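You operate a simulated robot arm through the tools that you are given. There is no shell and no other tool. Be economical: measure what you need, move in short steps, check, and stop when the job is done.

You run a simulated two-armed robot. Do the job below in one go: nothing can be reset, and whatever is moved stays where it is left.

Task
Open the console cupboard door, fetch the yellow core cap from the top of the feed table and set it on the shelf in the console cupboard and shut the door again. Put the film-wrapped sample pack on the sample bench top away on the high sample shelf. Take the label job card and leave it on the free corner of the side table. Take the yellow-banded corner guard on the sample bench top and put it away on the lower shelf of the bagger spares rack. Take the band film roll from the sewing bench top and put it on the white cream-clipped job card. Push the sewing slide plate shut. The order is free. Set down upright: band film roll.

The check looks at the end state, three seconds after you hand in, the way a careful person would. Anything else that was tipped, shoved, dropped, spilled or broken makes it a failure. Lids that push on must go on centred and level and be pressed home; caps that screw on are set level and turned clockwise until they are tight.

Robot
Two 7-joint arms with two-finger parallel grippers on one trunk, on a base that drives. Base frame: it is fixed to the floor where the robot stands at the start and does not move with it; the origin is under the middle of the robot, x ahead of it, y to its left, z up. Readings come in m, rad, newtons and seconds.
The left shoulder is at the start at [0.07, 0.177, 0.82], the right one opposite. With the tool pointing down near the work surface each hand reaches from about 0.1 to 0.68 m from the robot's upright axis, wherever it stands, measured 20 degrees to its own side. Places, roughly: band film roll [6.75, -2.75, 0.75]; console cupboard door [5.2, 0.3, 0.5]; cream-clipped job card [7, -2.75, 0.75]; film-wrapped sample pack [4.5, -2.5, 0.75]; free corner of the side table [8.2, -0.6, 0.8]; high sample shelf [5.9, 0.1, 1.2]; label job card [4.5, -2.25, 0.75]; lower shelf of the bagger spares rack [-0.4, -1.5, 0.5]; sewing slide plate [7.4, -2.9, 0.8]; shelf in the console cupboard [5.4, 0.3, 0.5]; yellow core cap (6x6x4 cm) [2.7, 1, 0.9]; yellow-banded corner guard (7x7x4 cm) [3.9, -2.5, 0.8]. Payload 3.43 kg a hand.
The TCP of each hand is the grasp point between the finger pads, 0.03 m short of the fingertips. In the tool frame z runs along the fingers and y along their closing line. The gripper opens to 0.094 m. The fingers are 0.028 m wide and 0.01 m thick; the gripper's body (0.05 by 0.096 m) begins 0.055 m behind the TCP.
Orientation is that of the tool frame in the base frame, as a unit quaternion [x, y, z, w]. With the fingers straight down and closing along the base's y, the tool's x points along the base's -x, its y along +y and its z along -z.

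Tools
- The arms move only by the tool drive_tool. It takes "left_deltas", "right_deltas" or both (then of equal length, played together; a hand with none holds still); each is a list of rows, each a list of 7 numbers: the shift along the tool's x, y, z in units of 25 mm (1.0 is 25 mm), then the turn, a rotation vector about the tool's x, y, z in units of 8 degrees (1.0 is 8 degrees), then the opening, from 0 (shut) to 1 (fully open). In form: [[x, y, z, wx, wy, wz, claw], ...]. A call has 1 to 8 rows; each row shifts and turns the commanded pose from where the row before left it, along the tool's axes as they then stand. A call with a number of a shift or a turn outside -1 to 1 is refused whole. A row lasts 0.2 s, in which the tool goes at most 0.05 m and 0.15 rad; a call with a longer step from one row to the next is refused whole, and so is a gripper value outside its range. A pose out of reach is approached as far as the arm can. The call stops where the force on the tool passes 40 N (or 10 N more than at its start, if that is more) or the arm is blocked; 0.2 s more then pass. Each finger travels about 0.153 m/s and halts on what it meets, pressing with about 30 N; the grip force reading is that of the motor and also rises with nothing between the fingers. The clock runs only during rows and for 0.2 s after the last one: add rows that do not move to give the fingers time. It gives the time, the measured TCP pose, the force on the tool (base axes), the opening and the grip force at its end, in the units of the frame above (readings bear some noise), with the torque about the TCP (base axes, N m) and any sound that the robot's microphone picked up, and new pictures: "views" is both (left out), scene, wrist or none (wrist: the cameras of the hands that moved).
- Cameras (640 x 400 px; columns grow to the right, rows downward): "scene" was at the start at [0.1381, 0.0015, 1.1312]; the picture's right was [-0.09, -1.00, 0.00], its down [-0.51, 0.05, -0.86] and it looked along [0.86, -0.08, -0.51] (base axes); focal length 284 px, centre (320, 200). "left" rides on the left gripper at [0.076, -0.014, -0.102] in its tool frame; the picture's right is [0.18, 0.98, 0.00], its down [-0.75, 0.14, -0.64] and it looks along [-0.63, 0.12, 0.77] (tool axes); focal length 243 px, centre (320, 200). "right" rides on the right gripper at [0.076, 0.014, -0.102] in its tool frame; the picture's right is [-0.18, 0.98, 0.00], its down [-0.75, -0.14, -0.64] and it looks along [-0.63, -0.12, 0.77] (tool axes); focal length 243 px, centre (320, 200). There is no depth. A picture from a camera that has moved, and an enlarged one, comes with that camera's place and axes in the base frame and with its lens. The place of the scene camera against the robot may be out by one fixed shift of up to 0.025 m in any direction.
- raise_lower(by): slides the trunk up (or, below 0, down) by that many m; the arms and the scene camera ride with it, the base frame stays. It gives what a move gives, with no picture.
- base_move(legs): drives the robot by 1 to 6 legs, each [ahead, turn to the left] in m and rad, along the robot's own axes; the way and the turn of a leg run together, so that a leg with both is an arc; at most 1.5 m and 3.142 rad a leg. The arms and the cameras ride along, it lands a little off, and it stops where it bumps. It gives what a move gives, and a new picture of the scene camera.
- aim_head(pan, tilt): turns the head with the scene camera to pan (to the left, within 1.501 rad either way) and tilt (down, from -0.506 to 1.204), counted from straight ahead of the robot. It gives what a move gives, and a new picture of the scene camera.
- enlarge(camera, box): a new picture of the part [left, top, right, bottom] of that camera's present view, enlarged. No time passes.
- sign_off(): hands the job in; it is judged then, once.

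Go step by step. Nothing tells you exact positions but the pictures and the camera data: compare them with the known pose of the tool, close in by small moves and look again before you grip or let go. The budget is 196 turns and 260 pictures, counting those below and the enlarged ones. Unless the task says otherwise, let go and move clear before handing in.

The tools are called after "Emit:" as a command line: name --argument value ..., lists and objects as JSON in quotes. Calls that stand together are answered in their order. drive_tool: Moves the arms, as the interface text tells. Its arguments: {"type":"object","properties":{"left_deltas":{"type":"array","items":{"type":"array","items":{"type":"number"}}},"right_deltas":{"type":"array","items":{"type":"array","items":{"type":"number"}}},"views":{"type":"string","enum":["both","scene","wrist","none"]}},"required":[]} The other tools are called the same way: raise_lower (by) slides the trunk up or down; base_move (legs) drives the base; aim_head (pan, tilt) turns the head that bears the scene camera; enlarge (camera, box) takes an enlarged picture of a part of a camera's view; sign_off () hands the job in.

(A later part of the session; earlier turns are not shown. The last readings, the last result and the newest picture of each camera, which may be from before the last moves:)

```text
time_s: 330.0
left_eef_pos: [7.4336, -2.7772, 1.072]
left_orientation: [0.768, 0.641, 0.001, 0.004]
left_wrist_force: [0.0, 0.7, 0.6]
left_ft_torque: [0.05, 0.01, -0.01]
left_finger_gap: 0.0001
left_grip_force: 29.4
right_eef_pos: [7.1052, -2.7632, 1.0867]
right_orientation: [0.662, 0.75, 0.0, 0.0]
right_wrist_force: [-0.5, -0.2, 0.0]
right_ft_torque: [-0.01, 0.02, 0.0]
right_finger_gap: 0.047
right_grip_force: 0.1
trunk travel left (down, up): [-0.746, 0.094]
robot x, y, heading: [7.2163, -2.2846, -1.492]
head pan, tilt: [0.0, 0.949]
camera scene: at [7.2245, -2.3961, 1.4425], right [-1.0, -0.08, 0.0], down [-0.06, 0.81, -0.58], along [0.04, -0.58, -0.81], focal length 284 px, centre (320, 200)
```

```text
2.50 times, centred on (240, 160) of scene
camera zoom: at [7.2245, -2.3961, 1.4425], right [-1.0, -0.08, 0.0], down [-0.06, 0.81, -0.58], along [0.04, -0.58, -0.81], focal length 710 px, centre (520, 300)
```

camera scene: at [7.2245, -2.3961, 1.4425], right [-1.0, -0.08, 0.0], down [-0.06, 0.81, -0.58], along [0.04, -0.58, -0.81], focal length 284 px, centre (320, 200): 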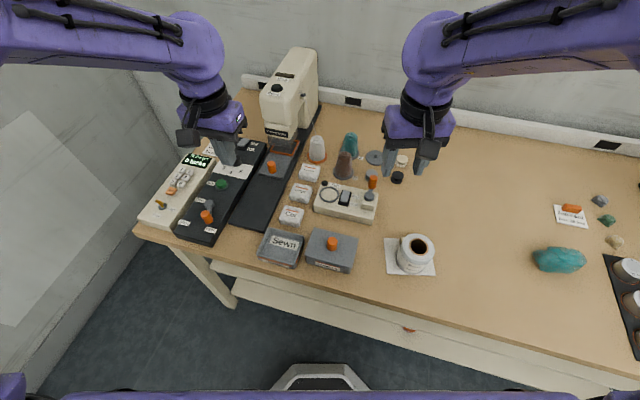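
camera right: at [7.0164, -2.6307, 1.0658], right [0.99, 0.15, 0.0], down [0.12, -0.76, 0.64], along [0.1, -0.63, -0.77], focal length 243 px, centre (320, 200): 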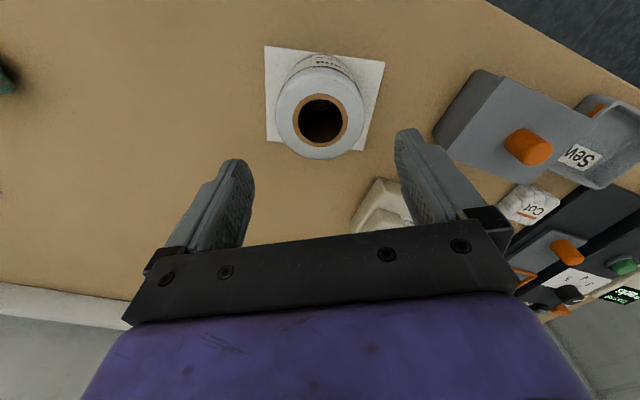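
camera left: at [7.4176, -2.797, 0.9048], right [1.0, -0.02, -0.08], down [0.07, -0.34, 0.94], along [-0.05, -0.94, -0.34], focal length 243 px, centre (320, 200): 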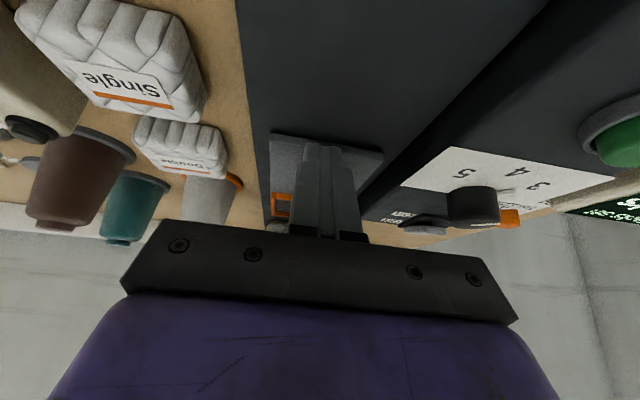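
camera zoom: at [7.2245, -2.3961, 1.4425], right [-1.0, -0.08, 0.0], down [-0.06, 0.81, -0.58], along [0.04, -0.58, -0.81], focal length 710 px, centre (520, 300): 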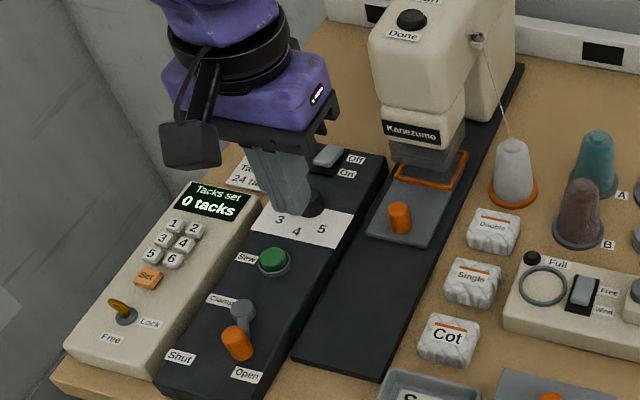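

The plate is shut and the controls untouched. Now back to the sample bench for the corner guard.

Emit:
base_move --legs '[[-0.95, 0], [0, -1.65], [1.5, 0], [1.5, 0], [0.1, 0], [0, 1.58]]'

Emit:
aim_head --pan -0.1 --tilt 0.75

```text
time_s: 357.8
left_eef_pos: [4.2034, -1.8858, 1.0724]
left_orientation: [0.78, 0.626, 0.001, 0.004]
left_wrist_force: [-0.6, 0.6, 0.7]
left_ft_torque: [0.01, 0.01, 0.0]
left_finger_gap: 0.0
left_grip_force: 30.0
right_eef_pos: [3.8749, -1.8584, 1.0869]
right_orientation: [0.675, 0.737, 0.001, 0.001]
right_wrist_force: [0.0, 0.4, -0.6]
right_ft_torque: [0.0, 0.03, 0.0]
right_finger_gap: 0.0471
right_grip_force: 0.1
trunk travel left (down, up): [-0.746, 0.094]
robot x, y, heading: [4.003, -1.3819, -1.532]
head pan, tilt: [0.0, 0.949]
camera scene: at [4.0085, -1.4967, 1.4426], right [-1.0, -0.04, 0.0], down [-0.03, 0.81, -0.58], along [0.02, -0.58, -0.81], focal length 284 px, centre (320, 200)
```

scene: 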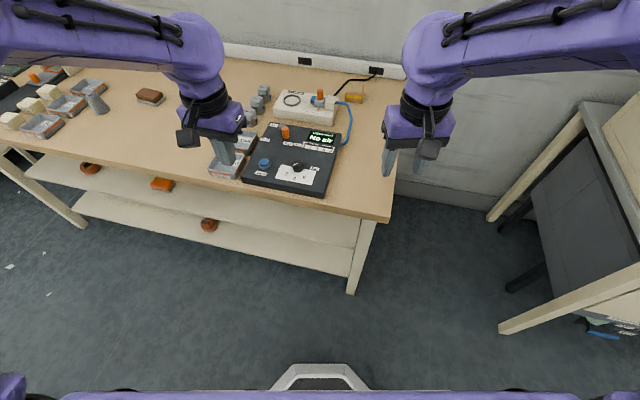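

```text
time_s: 358.5
left_eef_pos: [4.204, -1.8848, 1.0718]
left_orientation: [0.78, 0.626, 0.0, 0.004]
left_wrist_force: [0.6, -1.0, 1.0]
left_ft_torque: [-0.02, -0.01, 0.01]
left_finger_gap: 0.0001
left_grip_force: 30.3
right_eef_pos: [3.875, -1.8589, 1.0878]
right_orientation: [0.675, 0.738, 0.0, 0.0]
right_wrist_force: [0.3, 0.6, -0.7]
right_ft_torque: [0.0, -0.01, 0.0]
right_finger_gap: 0.047
right_grip_force: 0.0
trunk travel left (down, up): [-0.746, 0.094]
robot x, y, heading: [4.0019, -1.3816, -1.534]
head pan, tilt: [-0.099, 0.75]
camera scene: at [4.001, -1.5067, 1.4581], right [-1.0, 0.06, 0.0], down [0.04, 0.68, -0.73], along [-0.04, -0.73, -0.68], focal length 284 px, centre (320, 200)
```

scene: 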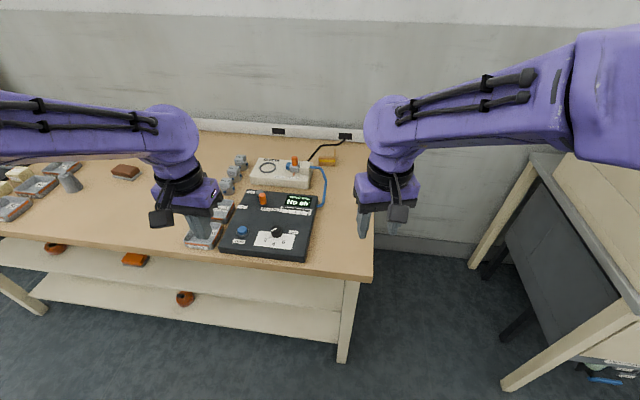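

Emit:
enlarge --camera "scene" --box '[250, 120, 400, 220]'

```text
4.00 times, centred on (325, 170) of scene
camera zoom: at [4.001, -1.5067, 1.4581], right [-1.0, 0.06, 0.0], down [0.04, 0.68, -0.73], along [-0.04, -0.73, -0.68], focal length 1136 px, centre (300, 320)
```

zoom: 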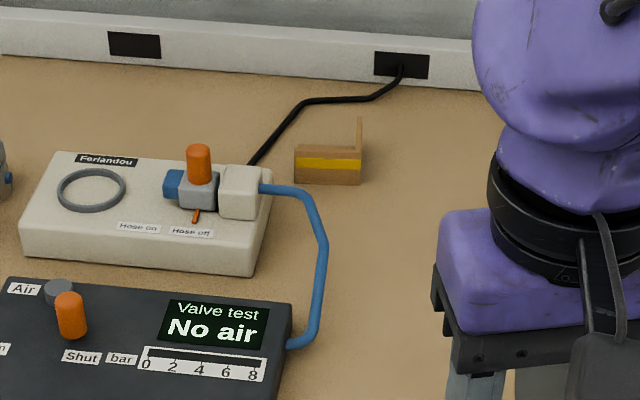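

The guard is an L-shaped piece with a yellow band at ≈[3.92, -2.42], its side wall (at x≈3.89) pointing away from me. Driving in and looking with the right wrist.

Emit:
base_move --legs '[[0.48, 0]]'

Emit:
aim_head --pan -0.1 --tilt 0.95

Emit:
enlarge --camera "right" --box '[0, 0, 640, 400]'

```text
time_s: 360.8
left_eef_pos: [4.2063, -2.2344, 1.0772]
left_orientation: [0.781, 0.625, 0.006, 0.012]
left_wrist_force: [0.2, 1.9, -0.5]
left_ft_torque: [-0.09, 0.07, 0.03]
left_finger_gap: 0.0
left_grip_force: 29.4
right_eef_pos: [3.8782, -2.2065, 1.0861]
right_orientation: [0.676, 0.737, 0.008, 0.008]
right_wrist_force: [2.2, -1.1, -1.6]
right_ft_torque: [0.05, 0.08, -0.02]
right_finger_gap: 0.0471
right_grip_force: 0.0
trunk travel left (down, up): [-0.746, 0.094]
robot x, y, heading: [4.0479, -1.7332, -1.449]
head pan, tilt: [-0.099, 0.75]
stopped in leg 1: the robot was blocked; the commanded pose is now the measured one
camera scene: at [4.0296, -1.8555, 1.4589], right [-1.0, -0.02, -0.02], down [0.0, 0.68, -0.73], along [0.03, -0.73, -0.68], focal length 284 px, centre (320, 200)
```

scene: 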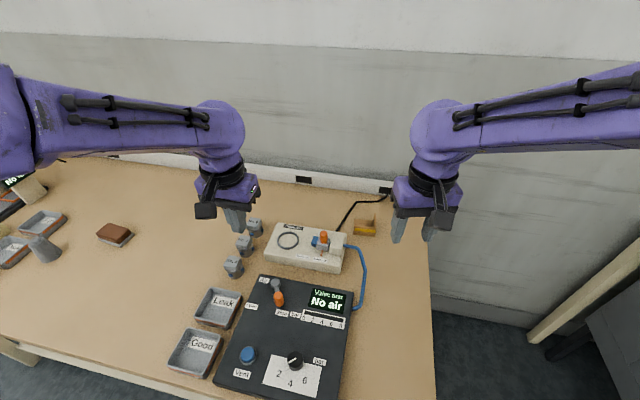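

```text
time_s: 361.5
left_eef_pos: [4.2231, -2.2372, 1.0726]
left_orientation: [0.777, 0.63, 0.005, 0.006]
left_wrist_force: [-1.1, -0.1, 0.1]
left_ft_torque: [0.0, -0.09, 0.0]
left_finger_gap: 0.0
left_grip_force: 29.9
right_eef_pos: [3.8926, -2.2147, 1.0849]
right_orientation: [0.672, 0.741, 0.005, 0.003]
right_wrist_force: [-1.2, -0.2, -0.3]
right_ft_torque: [0.11, -0.12, -0.02]
right_finger_gap: 0.047
right_grip_force: 0.1
trunk travel left (down, up): [-0.746, 0.094]
robot x, y, heading: [4.0462, -1.7396, -1.449]
head pan, tilt: [-0.099, 0.949]
camera scene: at [4.0405, -1.8531, 1.4423], right [-1.0, -0.02, -0.01], down [-0.01, 0.81, -0.58], along [0.02, -0.58, -0.81], focal length 284 px, centre (320, 200)
```

scene: 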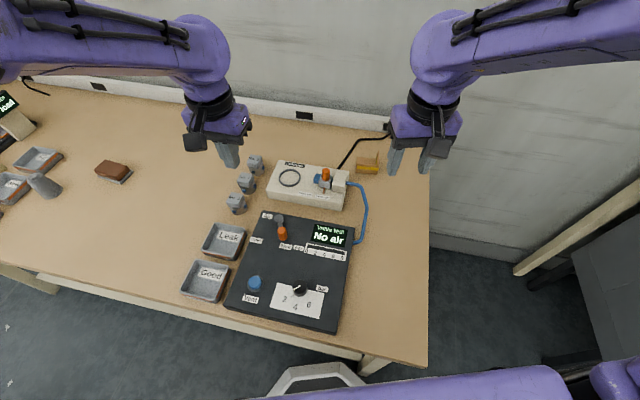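

```text
1.00 times, centred on (320, 200) of right
camera zoom: at [3.9001, -2.1377, 1.1875], right [1.0, -0.09, 0.01], down [-0.07, -0.77, 0.64], along [-0.05, -0.64, -0.77], focal length 243 px, centre (320, 200)
```

zoom: 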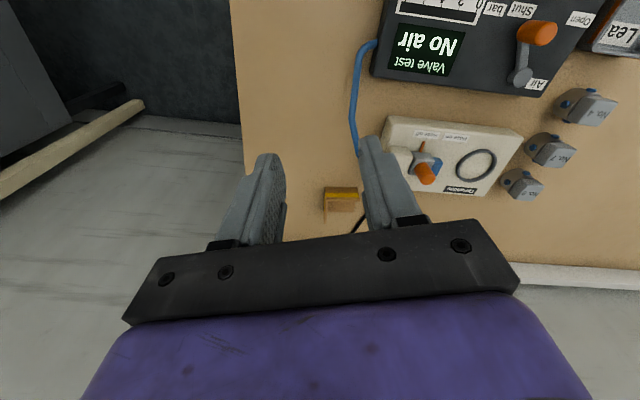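

The base was blocked on the right side. Looking to the right to see what touched.

Emit:
aim_head --pan -0.9 --tilt 0.7

```text
time_s: 362.6
left_eef_pos: [4.2319, -2.2338, 1.0728]
left_orientation: [0.776, 0.63, 0.001, 0.005]
left_wrist_force: [0.5, -1.3, 0.1]
left_ft_torque: [0.03, 0.0, -0.02]
left_finger_gap: 0.0002
left_grip_force: 30.1
right_eef_pos: [3.9023, -2.2116, 1.0868]
right_orientation: [0.671, 0.741, 0.0, 0.0]
right_wrist_force: [-0.9, -0.6, 0.0]
right_ft_torque: [0.04, -0.03, -0.01]
right_finger_gap: 0.0473
right_grip_force: 0.0
trunk travel left (down, up): [-0.746, 0.094]
robot x, y, heading: [4.0498, -1.7369, -1.449]
head pan, tilt: [-0.901, 0.7]
camera scene: at [3.9905, -1.8371, 1.4622], right [-0.71, 0.7, 0.0], down [0.45, 0.46, -0.76], along [-0.54, -0.55, -0.65], focal length 284 px, centre (320, 200)
```

scene: 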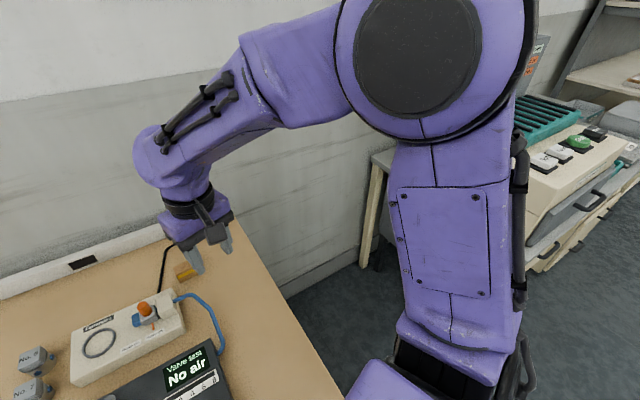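

The right upper arm was close to the machine next to the bench. I'll back off and come in further left, turned slightly right.

Emit:
base_move --legs '[[-0.35, 0], [0, 0.255], [0.5, 0], [0, -0.45]]'

Emit:
aim_head --pan -0.1 --tilt 0.9

```text
time_s: 367.9
left_eef_pos: [4.4458, -2.225, 1.0696]
left_orientation: [0.704, 0.711, 0.002, 0.002]
left_wrist_force: [0.6, -1.2, 0.4]
left_ft_torque: [0.05, 0.0, -0.03]
left_finger_gap: 0.0
left_grip_force: 30.1
right_eef_pos: [4.1196, -2.2723, 1.0852]
right_orientation: [0.587, 0.81, 0.004, -0.003]
right_wrist_force: [0.9, 0.4, 0.0]
right_ft_torque: [0.05, 0.0, -0.01]
right_finger_gap: 0.047
right_grip_force: 0.1
trunk travel left (down, up): [-0.746, 0.094]
robot x, y, heading: [4.1583, -1.769, -1.231]
head pan, tilt: [-0.901, 0.7]
stopped in leg 3: the robot was blocked; the commanded pose is now the measured one
camera scene: at [4.1279, -1.8889, 1.4618], right [-0.85, 0.53, 0.0], down [0.34, 0.55, -0.76], along [-0.41, -0.64, -0.65], focal length 284 px, centre (320, 200)
```

scene: 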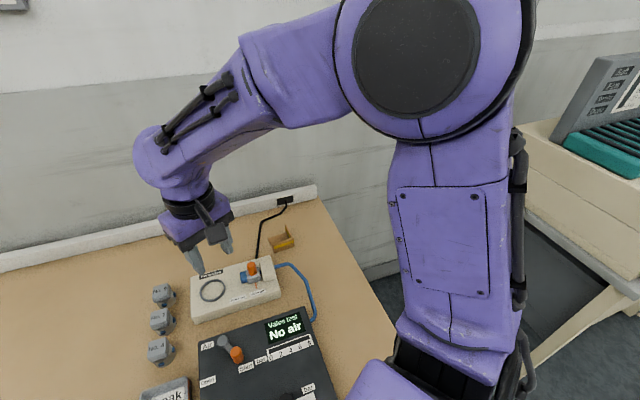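

```text
time_s: 369.0
left_eef_pos: [4.4455, -2.2196, 1.0716]
left_orientation: [0.703, 0.711, 0.001, 0.004]
left_wrist_force: [-0.1, 0.0, -0.8]
left_ft_torque: [0.01, -0.01, 0.02]
left_finger_gap: 0.0
left_grip_force: 29.5
right_eef_pos: [4.1194, -2.268, 1.0872]
right_orientation: [0.587, 0.81, 0.0, 0.0]
right_wrist_force: [0.2, -0.5, 0.2]
right_ft_torque: [0.01, -0.03, -0.01]
right_finger_gap: 0.047
right_grip_force: 0.2
trunk travel left (down, up): [-0.746, 0.094]
robot x, y, heading: [4.1575, -1.7754, -1.232]
head pan, tilt: [-0.099, 0.901]
camera scene: at [4.1898, -1.8845, 1.4462], right [-0.97, -0.24, 0.0], down [-0.18, 0.76, -0.62], along [0.15, -0.6, -0.78], focal length 284 px, centre (320, 200)
```

scene: 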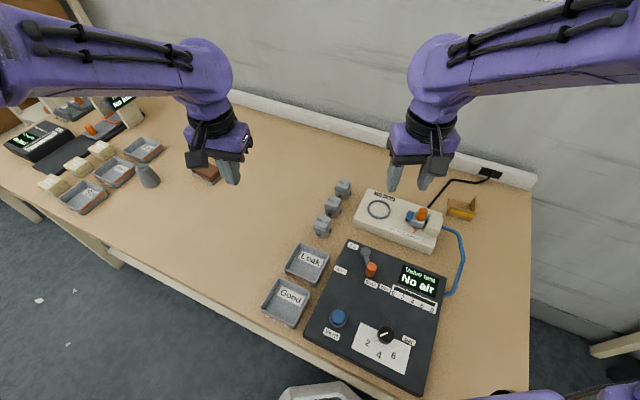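

The bench edge itself limits the base here (edge at y≈-2.0). From this spot I'll turn right so the right hand points at the guard and reach with a tilted tool.

Emit:
base_move --legs '[[-0.04, 0], [0, -0.47]]'

Emit:
drive_tool --right_deltas '[[-0.5, 0, 0, 0, -1, 0, 1], [-0.5, 0, 0, 0, -1, 0, 1], [-0.5, 0, 0, 0, -1, 0, 1], [-0.5, 0, 0, 0, -1, 0, 1], [-0.5, 0, 0, 0, -0.8, 0, 1], [0, 0, 0, 0, 0, 0, 1]]' --views "both"

```text
time_s: 371.3
left_eef_pos: [4.1935, -2.2634, 1.0715]
left_orientation: [0.851, 0.524, 0.0, 0.004]
left_wrist_force: [0.8, 0.1, 0.1]
left_ft_torque: [-0.03, -0.02, -0.02]
left_finger_gap: 0.0
left_grip_force: 30.1
right_eef_pos: [3.8814, -2.1557, 1.089]
right_orientation: [0.762, 0.647, 0.0, 0.0]
right_wrist_force: [-0.5, -0.8, 0.6]
right_ft_torque: [0.05, -0.02, 0.01]
right_finger_gap: 0.047
right_grip_force: 0.0
trunk travel left (down, up): [-0.746, 0.094]
robot x, y, heading: [4.1433, -1.7354, -1.713]
head pan, tilt: [-0.099, 0.901]
camera scene: at [4.1169, -1.8471, 1.4463], right [-0.97, 0.24, 0.0], down [0.18, 0.76, -0.62], along [-0.15, -0.6, -0.78], focal length 284 px, centre (320, 200)
```

scene: 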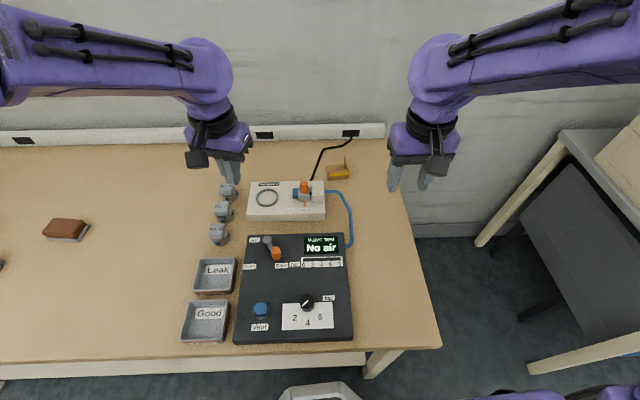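

```text
time_s: 372.7
left_eef_pos: [4.194, -2.2642, 1.0723]
left_orientation: [0.851, 0.525, -0.001, 0.004]
left_wrist_force: [0.3, 0.0, -0.1]
left_ft_torque: [-0.02, -0.04, 0.01]
left_finger_gap: 0.0
left_grip_force: 29.9
right_eef_pos: [3.8712, -2.2157, 1.1048]
right_orientation: [0.72, 0.611, -0.251, 0.213]
right_wrist_force: [0.0, 0.0, -0.4]
right_ft_torque: [0.01, 0.01, 0.02]
right_finger_gap: 0.0943
right_grip_force: 0.1
trunk travel left (down, up): [-0.746, 0.094]
robot x, y, heading: [4.1436, -1.7337, -1.709]
head pan, tilt: [-0.099, 0.901]
camera scene: at [4.1172, -1.8478, 1.4462], right [-0.97, 0.24, 0.0], down [0.18, 0.76, -0.62], along [-0.15, -0.6, -0.78], focal length 284 px, centre (320, 200)
camera right: at [3.9065, -2.0969, 1.1374], right [0.95, -0.3, 0.11], down [-0.17, -0.17, 0.97], along [-0.27, -0.94, -0.21], focal length 243 px, centre (320, 200)
```

scene: 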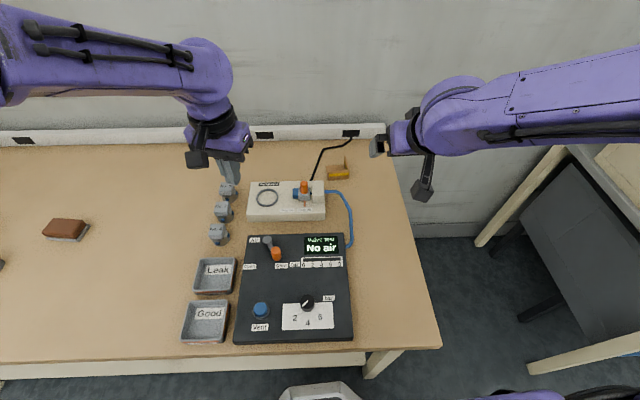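
right: 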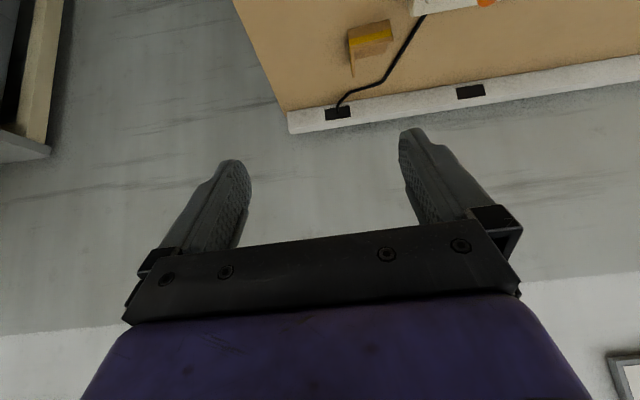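

Emit:
enlarge --camera "right" --box '[320, 0, 440, 100]'

Emit:
enlarge --camera "scene" --box '[280, 130, 400, 210]'

```text
4.00 times, centred on (380, 50) of right
camera zoom: at [3.9065, -2.0969, 1.1374], right [0.95, -0.3, 0.11], down [-0.17, -0.17, 0.97], along [-0.27, -0.94, -0.21], focal length 970 px, centre (80, 800)
```

zoom: 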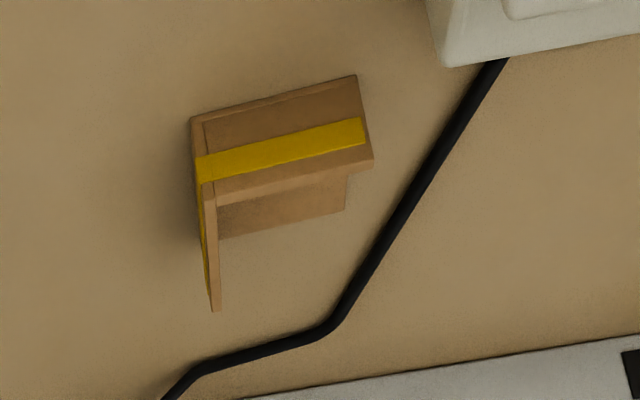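

```text
5.00 times, centred on (340, 170) of scene
camera zoom: at [4.1172, -1.8478, 1.4462], right [-0.97, 0.24, 0.0], down [0.18, 0.76, -0.62], along [-0.15, -0.6, -0.78], focal length 1420 px, centre (220, 350)
```

zoom: 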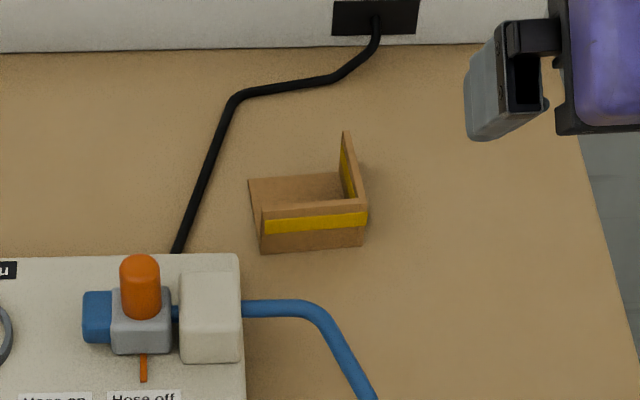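

The guard is a three-faced corner; its right wall top runs [3.893, -2.416]→[3.884, -2.485] at z≈0.84, nearly in line with the hand. Approaching above it with half-open fingers.

Emit:
drive_tool --right_deltas '[[-0.3, 0.28, 1, 0, 0, 0, 0.5], [-0.3, 0.28, 1, 0, 0, 0, 0.5], [-0.3, 0.28, 1, 0, 0, 0, 0.5], [-0.3, 0.28, 1, 0, 0, 0, 0.5], [-0.3, 0.28, 1, 0, 0, 0, 0.5], [-0.3, 0.28, 1, 0, 0, 0, 0.5], [-0.3, 0.28, 1, 0, 0, 0, 0.5], [-0.4, 0.26, 1, 0, 0, 0, 0.5]]' --views "none"

Emit:
drive_tool --right_deltas '[[0, 0, 1, 0, 0, 0, 0.5], [0, 0, 1, 0, 0, 0, 0.5], [0, 0, 1, 0, 0, 0, 0.5], [0, 0, 0.2, 0, 0, 0, 0.5], [0, 0, 0, 0, 0, 0, 0.5]]' --views "both"

Emit:
enlarge --camera "scene" --box '[280, 110, 400, 210]'

```text
time_s: 374.5
left_eef_pos: [4.193, -2.2651, 1.0715]
left_orientation: [0.852, 0.524, 0.001, 0.004]
left_wrist_force: [0.0, -0.5, -0.6]
left_ft_torque: [0.03, 0.03, 0.02]
left_finger_gap: 0.0
left_grip_force: 29.8
right_eef_pos: [3.8999, -2.3993, 0.9866]
right_orientation: [0.719, 0.612, -0.25, 0.212]
right_wrist_force: [-0.1, -0.7, -0.4]
right_ft_torque: [0.02, 0.01, -0.02]
right_finger_gap: 0.047
right_grip_force: 0.1
trunk travel left (down, up): [-0.746, 0.094]
robot x, y, heading: [4.1471, -1.7353, -1.71]
head pan, tilt: [-0.099, 0.901]
```

```text
time_s: 375.7
left_eef_pos: [4.1943, -2.2633, 1.0718]
left_orientation: [0.852, 0.524, 0.0, 0.005]
left_wrist_force: [-0.3, -0.8, 0.1]
left_ft_torque: [-0.03, 0.01, -0.02]
left_finger_gap: 0.0
left_grip_force: 30.2
right_eef_pos: [3.8913, -2.4444, 0.9255]
right_orientation: [0.719, 0.612, -0.251, 0.213]
right_wrist_force: [-0.2, 0.1, -0.1]
right_ft_torque: [-0.02, -0.02, -0.02]
right_finger_gap: 0.0471
right_grip_force: 0.0
trunk travel left (down, up): [-0.746, 0.094]
robot x, y, heading: [4.1414, -1.7328, -1.708]
head pan, tilt: [-0.099, 0.901]
camera scene: at [4.1171, -1.8476, 1.4462], right [-0.97, 0.24, 0.0], down [0.18, 0.76, -0.62], along [-0.15, -0.6, -0.78], focal length 284 px, centre (320, 200)
camera right: at [3.9263, -2.3265, 0.9576], right [0.95, -0.3, 0.11], down [-0.17, -0.17, 0.97], along [-0.27, -0.94, -0.21], focal length 243 px, centre (320, 200)
```

scene: 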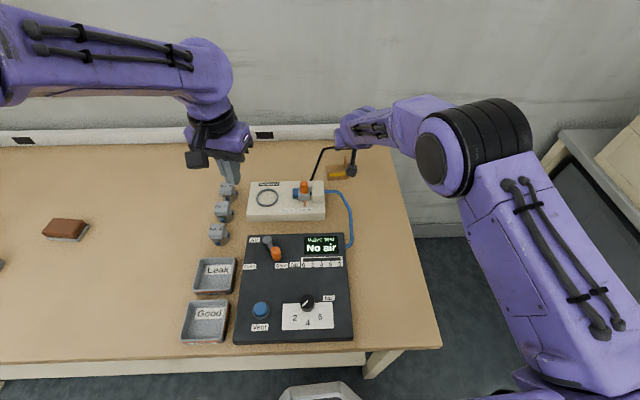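
right: 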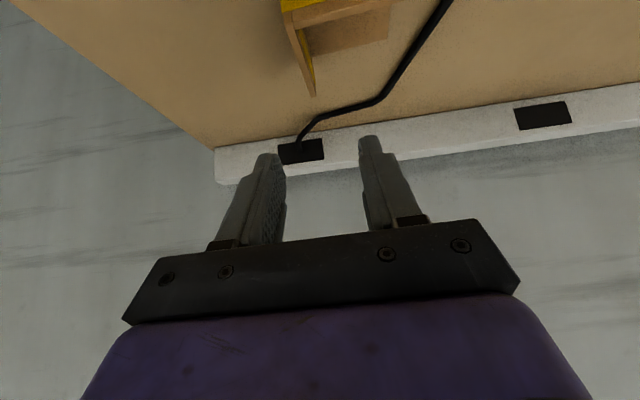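

```text
4.00 times, centred on (340, 160) of scene
camera zoom: at [4.1171, -1.8476, 1.4462], right [-0.97, 0.24, 0.0], down [0.18, 0.76, -0.62], along [-0.15, -0.6, -0.78], focal length 1136 px, centre (240, 360)
```

zoom: 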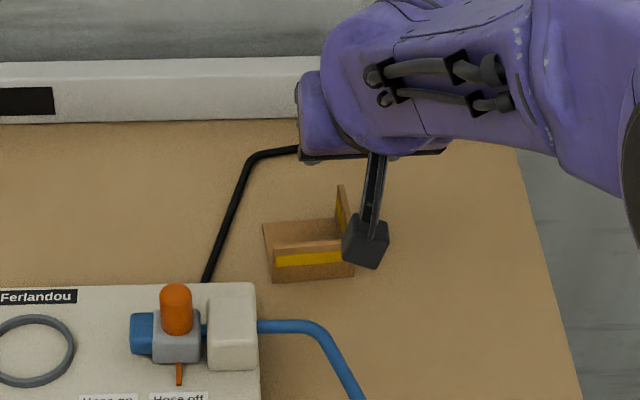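

Lined up. Descending vertically around the wall (not too deep, to keep the camera clear of the hose).

Emit:
drive_tool --right_deltas '[[0.577, 0, 0.725, 0, 0, 0, 0.5], [0.577, 0, 0.725, 0, 0, 0, 0.5], [0.577, 0, 0.725, 0, 0, 0, 0.5], [0, 0, 0, 0, 0, 0, 0.5]]' --views "wrist"

Emit:
enlarge --camera "scene" --box '[280, 110, 400, 210]'

```text
time_s: 376.7
left_eef_pos: [4.192, -2.2631, 1.0719]
left_orientation: [0.852, 0.524, 0.0, 0.004]
left_wrist_force: [-0.6, 0.6, 0.2]
left_ft_torque: [-0.01, -0.05, 0.0]
left_finger_gap: 0.0
left_grip_force: 30.2
right_eef_pos: [3.8929, -2.4435, 0.8534]
right_orientation: [0.718, 0.613, -0.251, 0.213]
right_wrist_force: [-0.5, -0.4, -0.1]
right_ft_torque: [0.03, 0.01, 0.03]
right_finger_gap: 0.0471
right_grip_force: 0.0
trunk travel left (down, up): [-0.746, 0.094]
robot x, y, heading: [4.1401, -1.7288, -1.709]
head pan, tilt: [-0.099, 0.901]
camera right: at [3.9254, -2.3248, 0.8872], right [0.95, -0.3, 0.11], down [-0.17, -0.17, 0.97], along [-0.27, -0.94, -0.21], focal length 243 px, centre (320, 200)
```

right: 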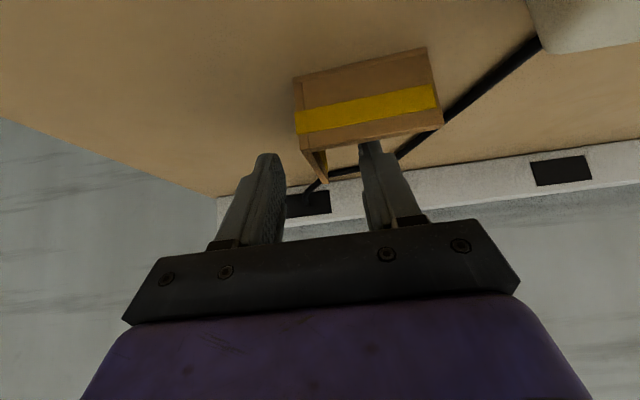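

```text
4.00 times, centred on (340, 160) of scene
camera zoom: at [4.1171, -1.8475, 1.4463], right [-0.97, 0.24, 0.0], down [0.18, 0.76, -0.62], along [-0.15, -0.6, -0.78], focal length 1136 px, centre (240, 360)
```

zoom: 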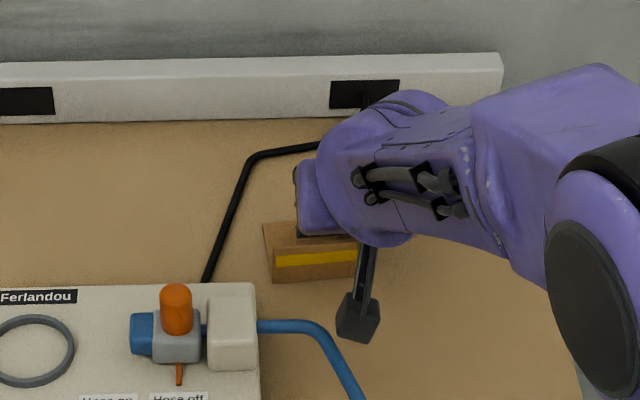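

The wall is between the fingers. Closing.

Emit:
drive_tool --right_deltas '[[0, -0.08, 0, 0, 0, 0, 0.25], [0, 0, 0, 0, 0, 0, 0.1], [0, 0, 0, 0, 0, 0, 0], [0, 0, 0, 0, 0, 0, 0]]' --views "none"

Emit:
drive_tool --right_deltas '[[-0.62, 0, -0.783, 0, 0, 0, 0], [-0.62, 0, -0.783, 0, 0, 0, 0], [-0.62, 0, -0.783, 0, 0, 0, 0], [-0.62, 0, -0.783, 0, 0, 0, 0], [-0.62, 0, -0.783, 0, 0, 0, 0], [-0.62, 0, -0.783, 0, 0, 0, 0]]' --views "wrist"

```text
time_s: 377.7
left_eef_pos: [4.1931, -2.2632, 1.0728]
left_orientation: [0.851, 0.525, 0.0, 0.004]
left_wrist_force: [1.2, 0.5, -0.9]
left_ft_torque: [0.02, -0.01, -0.02]
left_finger_gap: 0.0
left_grip_force: 29.9
right_eef_pos: [3.8899, -2.4428, 0.8542]
right_orientation: [0.719, 0.612, -0.25, 0.213]
right_wrist_force: [-0.2, -0.1, -0.2]
right_ft_torque: [0.03, 0.02, 0.01]
right_finger_gap: 0.0035
right_grip_force: 30.2
trunk travel left (down, up): [-0.746, 0.094]
robot x, y, heading: [4.1419, -1.7325, -1.71]
head pan, tilt: [-0.099, 0.901]
```

```text
time_s: 379.1
left_eef_pos: [4.1927, -2.2618, 1.0718]
left_orientation: [0.851, 0.525, -0.001, 0.004]
left_wrist_force: [-0.9, -0.4, 0.0]
left_ft_torque: [0.02, -0.01, 0.01]
left_finger_gap: 0.0
left_grip_force: 30.2
right_eef_pos: [3.892, -2.4416, 1.0071]
right_orientation: [0.719, 0.612, -0.25, 0.212]
right_wrist_force: [-0.5, -0.6, -0.4]
right_ft_torque: [0.0, 0.02, 0.03]
right_finger_gap: 0.0035
right_grip_force: 29.8
trunk travel left (down, up): [-0.746, 0.094]
robot x, y, heading: [4.1428, -1.738, -1.71]
head pan, tilt: [-0.099, 0.901]
camera right: at [3.9244, -2.3217, 1.0395], right [0.95, -0.3, 0.11], down [-0.17, -0.17, 0.97], along [-0.27, -0.94, -0.21], focal length 243 px, centre (320, 200)
```

right: 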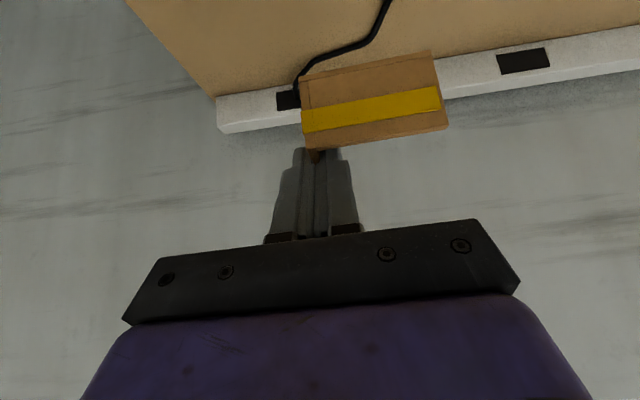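

Guard held and lifted. Backing off and heading west along the aisle to the spares rack.

Emit:
base_move --legs '[[-1.0, 0], [0, -1.646], [1.5, 0], [1.5, 0]]'

Emit:
aim_head --pan 0.3 --tilt 0.4

```text
time_s: 402.5
left_eef_pos: [0.7333, -0.1883, 1.0718]
left_orientation: [0.967, -0.255, -0.003, 0.003]
left_wrist_force: [-0.2, 0.7, -0.5]
left_ft_torque: [0.02, 0.01, 0.0]
left_finger_gap: 0.0
left_grip_force: 30.0
right_eef_pos: [0.5677, 0.1227, 1.0053]
right_orientation: [0.939, -0.098, -0.327, -0.033]
right_wrist_force: [-0.4, -1.0, -0.2]
right_ft_torque: [0.0, -0.02, 0.01]
right_finger_gap: 0.0038
right_grip_force: 30.0
trunk travel left (down, up): [-0.746, 0.094]
robot x, y, heading: [1.2624, -0.1658, 2.948]
head pan, tilt: [-0.099, 0.901]
camera scene: at [1.1398, -0.1248, 1.4463], right [0.28, 0.96, 0.0], down [0.75, -0.22, -0.62], along [-0.6, 0.18, -0.78], focal length 284 px, centre (320, 200)
```

scene: 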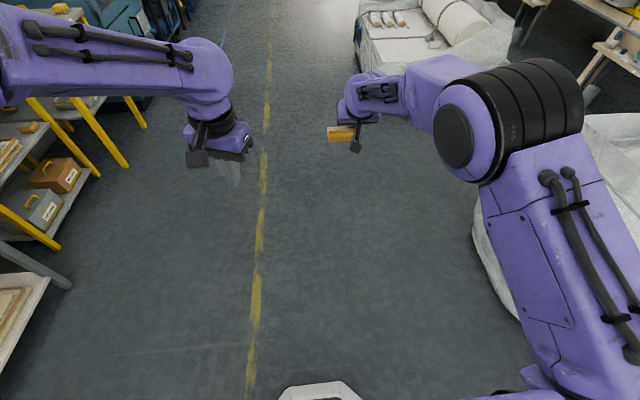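

```text
time_s: 403.4
left_eef_pos: [0.7334, -0.1899, 1.0721]
left_orientation: [0.967, -0.254, -0.004, 0.003]
left_wrist_force: [-0.7, -0.2, 0.4]
left_ft_torque: [0.01, 0.01, -0.02]
left_finger_gap: 0.0
left_grip_force: 29.8
right_eef_pos: [0.5695, 0.1234, 1.0064]
right_orientation: [0.939, -0.098, -0.328, -0.035]
right_wrist_force: [-0.3, -0.3, 0.4]
right_ft_torque: [0.03, -0.02, 0.01]
right_finger_gap: 0.0038
right_grip_force: 30.0
trunk travel left (down, up): [-0.746, 0.094]
robot x, y, heading: [1.2645, -0.1663, 2.954]
head pan, tilt: [0.3, 0.4]
camera scene: at [1.1201, -0.1564, 1.4892], right [-0.11, 0.99, 0.0], down [0.39, 0.04, -0.92], along [-0.92, -0.1, -0.39], focal length 284 px, centre (320, 200)
```

scene: 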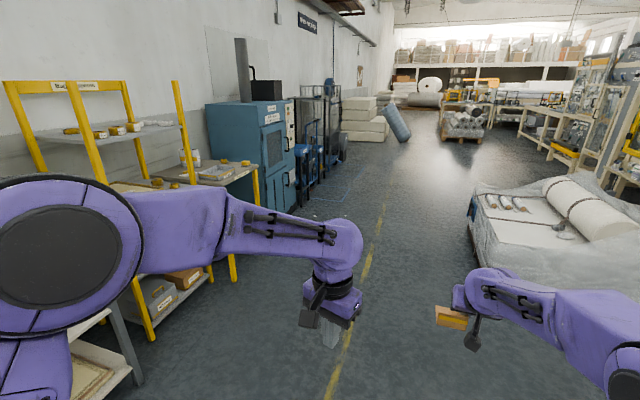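

The yellow-framed rack ("Bagger spares") is on the left. Driving level with it and turning to face it.

Emit:
base_move --legs '[[0, 0.2], [1.45, 0], [0, 1.55]]'

Emit:
aim_head --pan 0 --tilt 0.5

```text
time_s: 415.2
left_eef_pos: [-0.1055, -0.6438, 1.0725]
left_orientation: [0.837, 0.548, 0.0, 0.005]
left_wrist_force: [0.1, -0.2, -0.2]
left_ft_torque: [-0.02, -0.01, 0.0]
left_finger_gap: 0.0
left_grip_force: 30.1
right_eef_pos: [-0.3993, -0.8397, 1.0057]
right_orientation: [0.702, 0.632, -0.244, 0.22]
right_wrist_force: [0.0, 0.3, -0.2]
right_ft_torque: [0.02, 0.02, 0.01]
right_finger_gap: 0.0037
right_grip_force: 30.2
trunk travel left (down, up): [-0.746, 0.094]
robot x, y, heading: [-0.1849, -0.1181, -1.656]
head pan, tilt: [0.3, 0.4]
camera scene: at [-0.1712, -0.2499, 1.4892], right [-0.98, -0.22, 0.0], down [-0.08, 0.38, -0.92], along [0.2, -0.9, -0.39], focal length 284 px, centre (320, 200)
```

scene: 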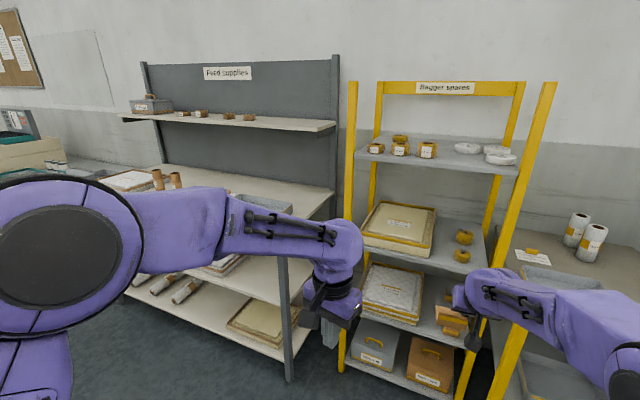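

```text
time_s: 416.0
left_eef_pos: [-0.1053, -0.6447, 1.0709]
left_orientation: [0.836, 0.548, 0.001, 0.004]
left_wrist_force: [0.3, 0.2, 0.1]
left_ft_torque: [0.02, 0.01, 0.0]
left_finger_gap: 0.0
left_grip_force: 29.6
right_eef_pos: [-0.399, -0.8397, 1.007]
right_orientation: [0.702, 0.632, -0.245, 0.22]
right_wrist_force: [0.3, -0.2, -0.9]
right_ft_torque: [0.0, -0.02, 0.03]
right_finger_gap: 0.0037
right_grip_force: 29.7
trunk travel left (down, up): [-0.746, 0.094]
robot x, y, heading: [-0.1843, -0.1211, -1.654]
head pan, tilt: [0.0, 0.499]
camera scene: at [-0.1985, -0.2501, 1.4801], right [-1.0, 0.08, 0.0], down [0.04, 0.48, -0.88], along [-0.07, -0.88, -0.48], focal length 284 px, centre (320, 200)
```

scene: 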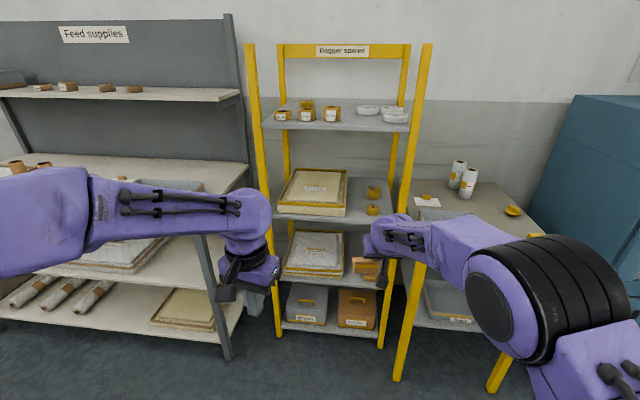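

Emit:
enlarge --camera "scene" --box '[230, 160, 450, 340]'

Emit:
enlarge --camera "right" --box '[0, 0, 640, 400]'

```text
2.22 times, centred on (340, 250) of scene
camera zoom: at [-0.1985, -0.2501, 1.4801], right [-1.0, 0.08, 0.0], down [0.04, 0.48, -0.88], along [-0.07, -0.88, -0.48], focal length 631 px, centre (276, 89)
```

zoom: 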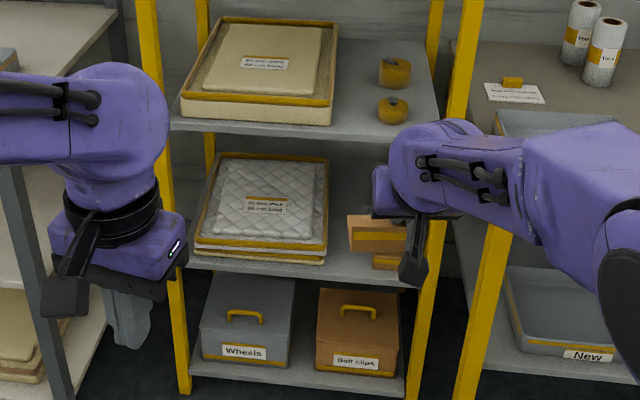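

```text
1.00 times, centred on (320, 200) of right
camera zoom: at [-0.3716, -0.7185, 1.0392], right [0.96, -0.25, 0.11], down [-0.16, -0.18, 0.97], along [-0.22, -0.95, -0.21], focal length 243 px, centre (320, 200)
```

zoom: 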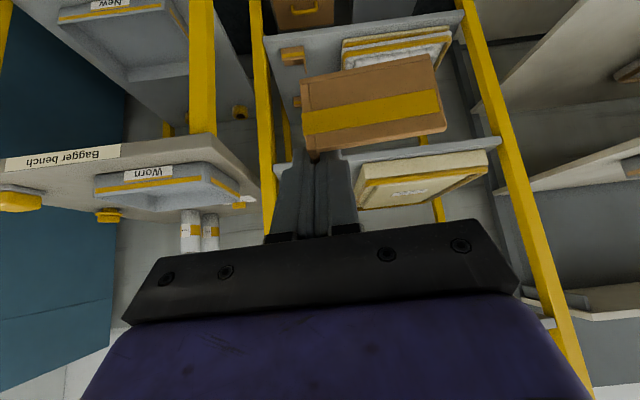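

The z≈0.5 shelf has a tray at left and small guards at right. I'll turn a little right and lower the trunk to look into it unobstructed.

Emit:
base_move --legs '[[0, -0.35]]'

Emit:
raise_lower --by -0.4

Emit:
aim_head --pan 0.3 --tilt 0.45

Emit:
enlarge --camera "scene" --box '[200, 120, 440, 300]'

```text
time_s: 417.4
left_eef_pos: [-0.2838, -0.6412, 1.0721]
left_orientation: [0.917, 0.4, 0.0, 0.005]
left_wrist_force: [-0.2, 0.1, 1.0]
left_ft_torque: [-0.03, 0.0, 0.0]
left_finger_gap: 0.0
left_grip_force: 30.3
right_eef_pos: [-0.6262, -0.7271, 1.0074]
right_orientation: [0.799, 0.505, -0.277, 0.174]
right_wrist_force: [-0.9, -0.5, 0.5]
right_ft_torque: [-0.03, 0.09, -0.02]
right_finger_gap: 0.0034
right_grip_force: 29.9
trunk travel left (down, up): [-0.746, 0.094]
robot x, y, heading: [-0.1865, -0.1182, -1.997]
head pan, tilt: [0.0, 0.499]
camera scene: at [-0.2438, -0.2385, 1.4801], right [-0.91, 0.41, 0.0], down [0.2, 0.44, -0.88], along [-0.36, -0.8, -0.48], focal length 284 px, centre (320, 200)
```

scene: 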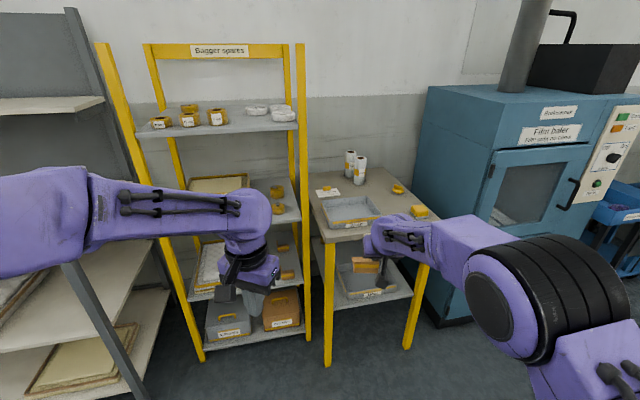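

```text
time_s: 421.2
left_eef_pos: [-0.2853, -0.6406, 0.6724]
left_orientation: [0.917, 0.399, -0.001, 0.005]
left_wrist_force: [-0.1, -0.5, -0.5]
left_ft_torque: [0.0, 0.0, -0.01]
left_finger_gap: 0.0
left_grip_force: 29.9
right_eef_pos: [-0.6268, -0.7275, 0.6072]
right_orientation: [0.798, 0.505, -0.277, 0.175]
right_wrist_force: [0.4, 0.1, 0.1]
right_ft_torque: [-0.02, 0.02, -0.02]
right_finger_gap: 0.0037
right_grip_force: 30.1
trunk travel left (down, up): [-0.346, 0.494]
robot x, y, heading: [-0.1852, -0.1209, -1.991]
head pan, tilt: [0.0, 0.499]
```

```text
time_s: 422.1
left_eef_pos: [-0.2849, -0.64, 0.6717]
left_orientation: [0.917, 0.4, -0.001, 0.004]
left_wrist_force: [-0.1, -0.4, -0.4]
left_ft_torque: [-0.02, -0.01, 0.01]
left_finger_gap: 0.0004
left_grip_force: 29.5
right_eef_pos: [-0.6268, -0.7274, 0.6065]
right_orientation: [0.799, 0.505, -0.277, 0.175]
right_wrist_force: [-0.6, 0.4, 0.1]
right_ft_torque: [-0.01, -0.02, 0.01]
right_finger_gap: 0.0039
right_grip_force: 29.7
trunk travel left (down, up): [-0.346, 0.494]
robot x, y, heading: [-0.1874, -0.1148, -1.999]
head pan, tilt: [0.3, 0.45]
camera scene: at [-0.2187, -0.2464, 1.0846], right [-0.99, 0.12, 0.0], down [0.05, 0.43, -0.9], along [-0.11, -0.89, -0.44], focal length 284 px, centre (320, 200)
```

scene: 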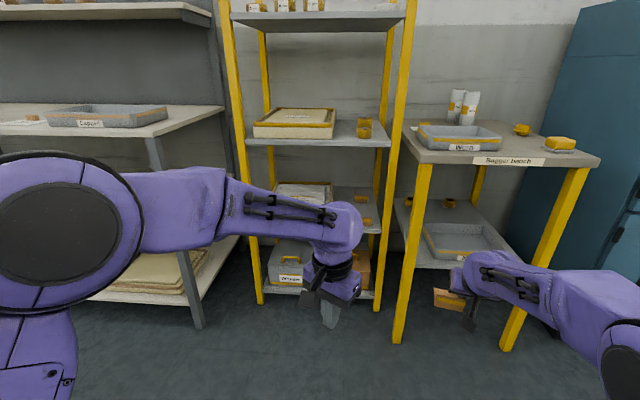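

```text
2.22 times, centred on (320, 210) of scene
camera zoom: at [-0.2187, -0.2464, 1.0846], right [-0.99, 0.12, 0.0], down [0.05, 0.43, -0.9], along [-0.11, -0.89, -0.44], focal length 631 px, centre (320, 178)
```

zoom: 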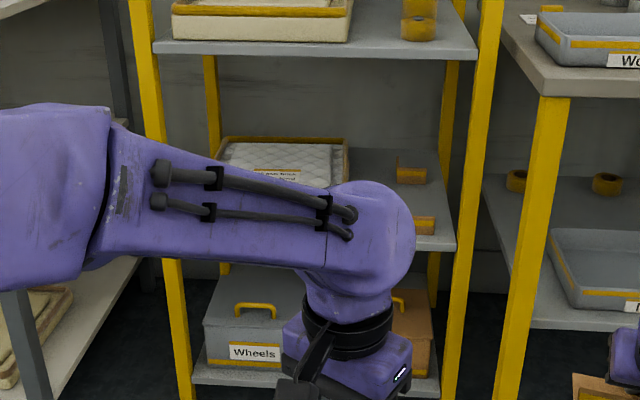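

The left arm now blocks the view; moving it up and aside.

Emit:
drive_tool --left_deltas '[[0.3, 1, -0.8, 0, 0, 0, 0], [0.3, 1, -0.8, 0, 0, 0, 0], [0.3, 1, -0.8, 0, 0, 0, 0], [0.3, 1, -0.8, 0, 0, 0, 0], [0.3, 1, -0.8, 0, 0, 0, 0], [0.3, 1, -0.8, 0, 0, 0, 0], [0.3, 1, -0.8, 0, 0, 0, 0], [0.3, 1, -0.8, 0, 0, 0, 0]]' --views "scene"

Emit:
enlarge --camera "scene" --box '[220, 90, 430, 310]'

```text
time_s: 423.9
left_eef_pos: [-0.0948, -0.732, 0.8344]
left_orientation: [0.917, 0.398, -0.001, 0.004]
left_wrist_force: [0.4, 0.6, -0.3]
left_ft_torque: [-0.01, 0.0, -0.03]
left_finger_gap: 0.0001
left_grip_force: 29.7
right_eef_pos: [-0.627, -0.7271, 0.6056]
right_orientation: [0.798, 0.505, -0.278, 0.175]
right_wrist_force: [0.6, -0.2, 0.6]
right_ft_torque: [0.02, 0.02, -0.01]
right_finger_gap: 0.0034
right_grip_force: 30.2
trunk travel left (down, up): [-0.346, 0.494]
robot x, y, heading: [-0.1886, -0.1225, -1.996]
head pan, tilt: [0.3, 0.45]
camera scene: at [-0.2181, -0.2464, 1.0846], right [-0.99, 0.12, 0.0], down [0.05, 0.43, -0.9], along [-0.11, -0.89, -0.44], focal length 284 px, centre (320, 200)
```

scene: 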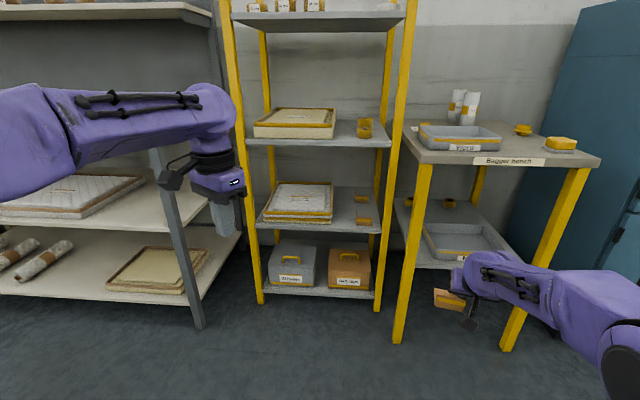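

```text
1.82 times, centred on (325, 200) of scene
camera zoom: at [-0.2181, -0.2464, 1.0846], right [-0.99, 0.12, 0.0], down [0.05, 0.43, -0.9], along [-0.11, -0.89, -0.44], focal length 516 px, centre (311, 200)
```

zoom: 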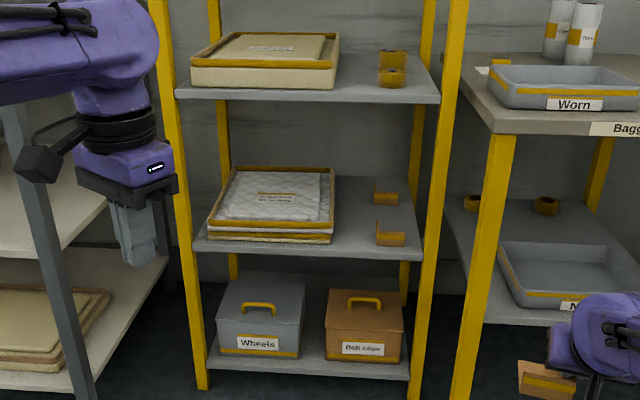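

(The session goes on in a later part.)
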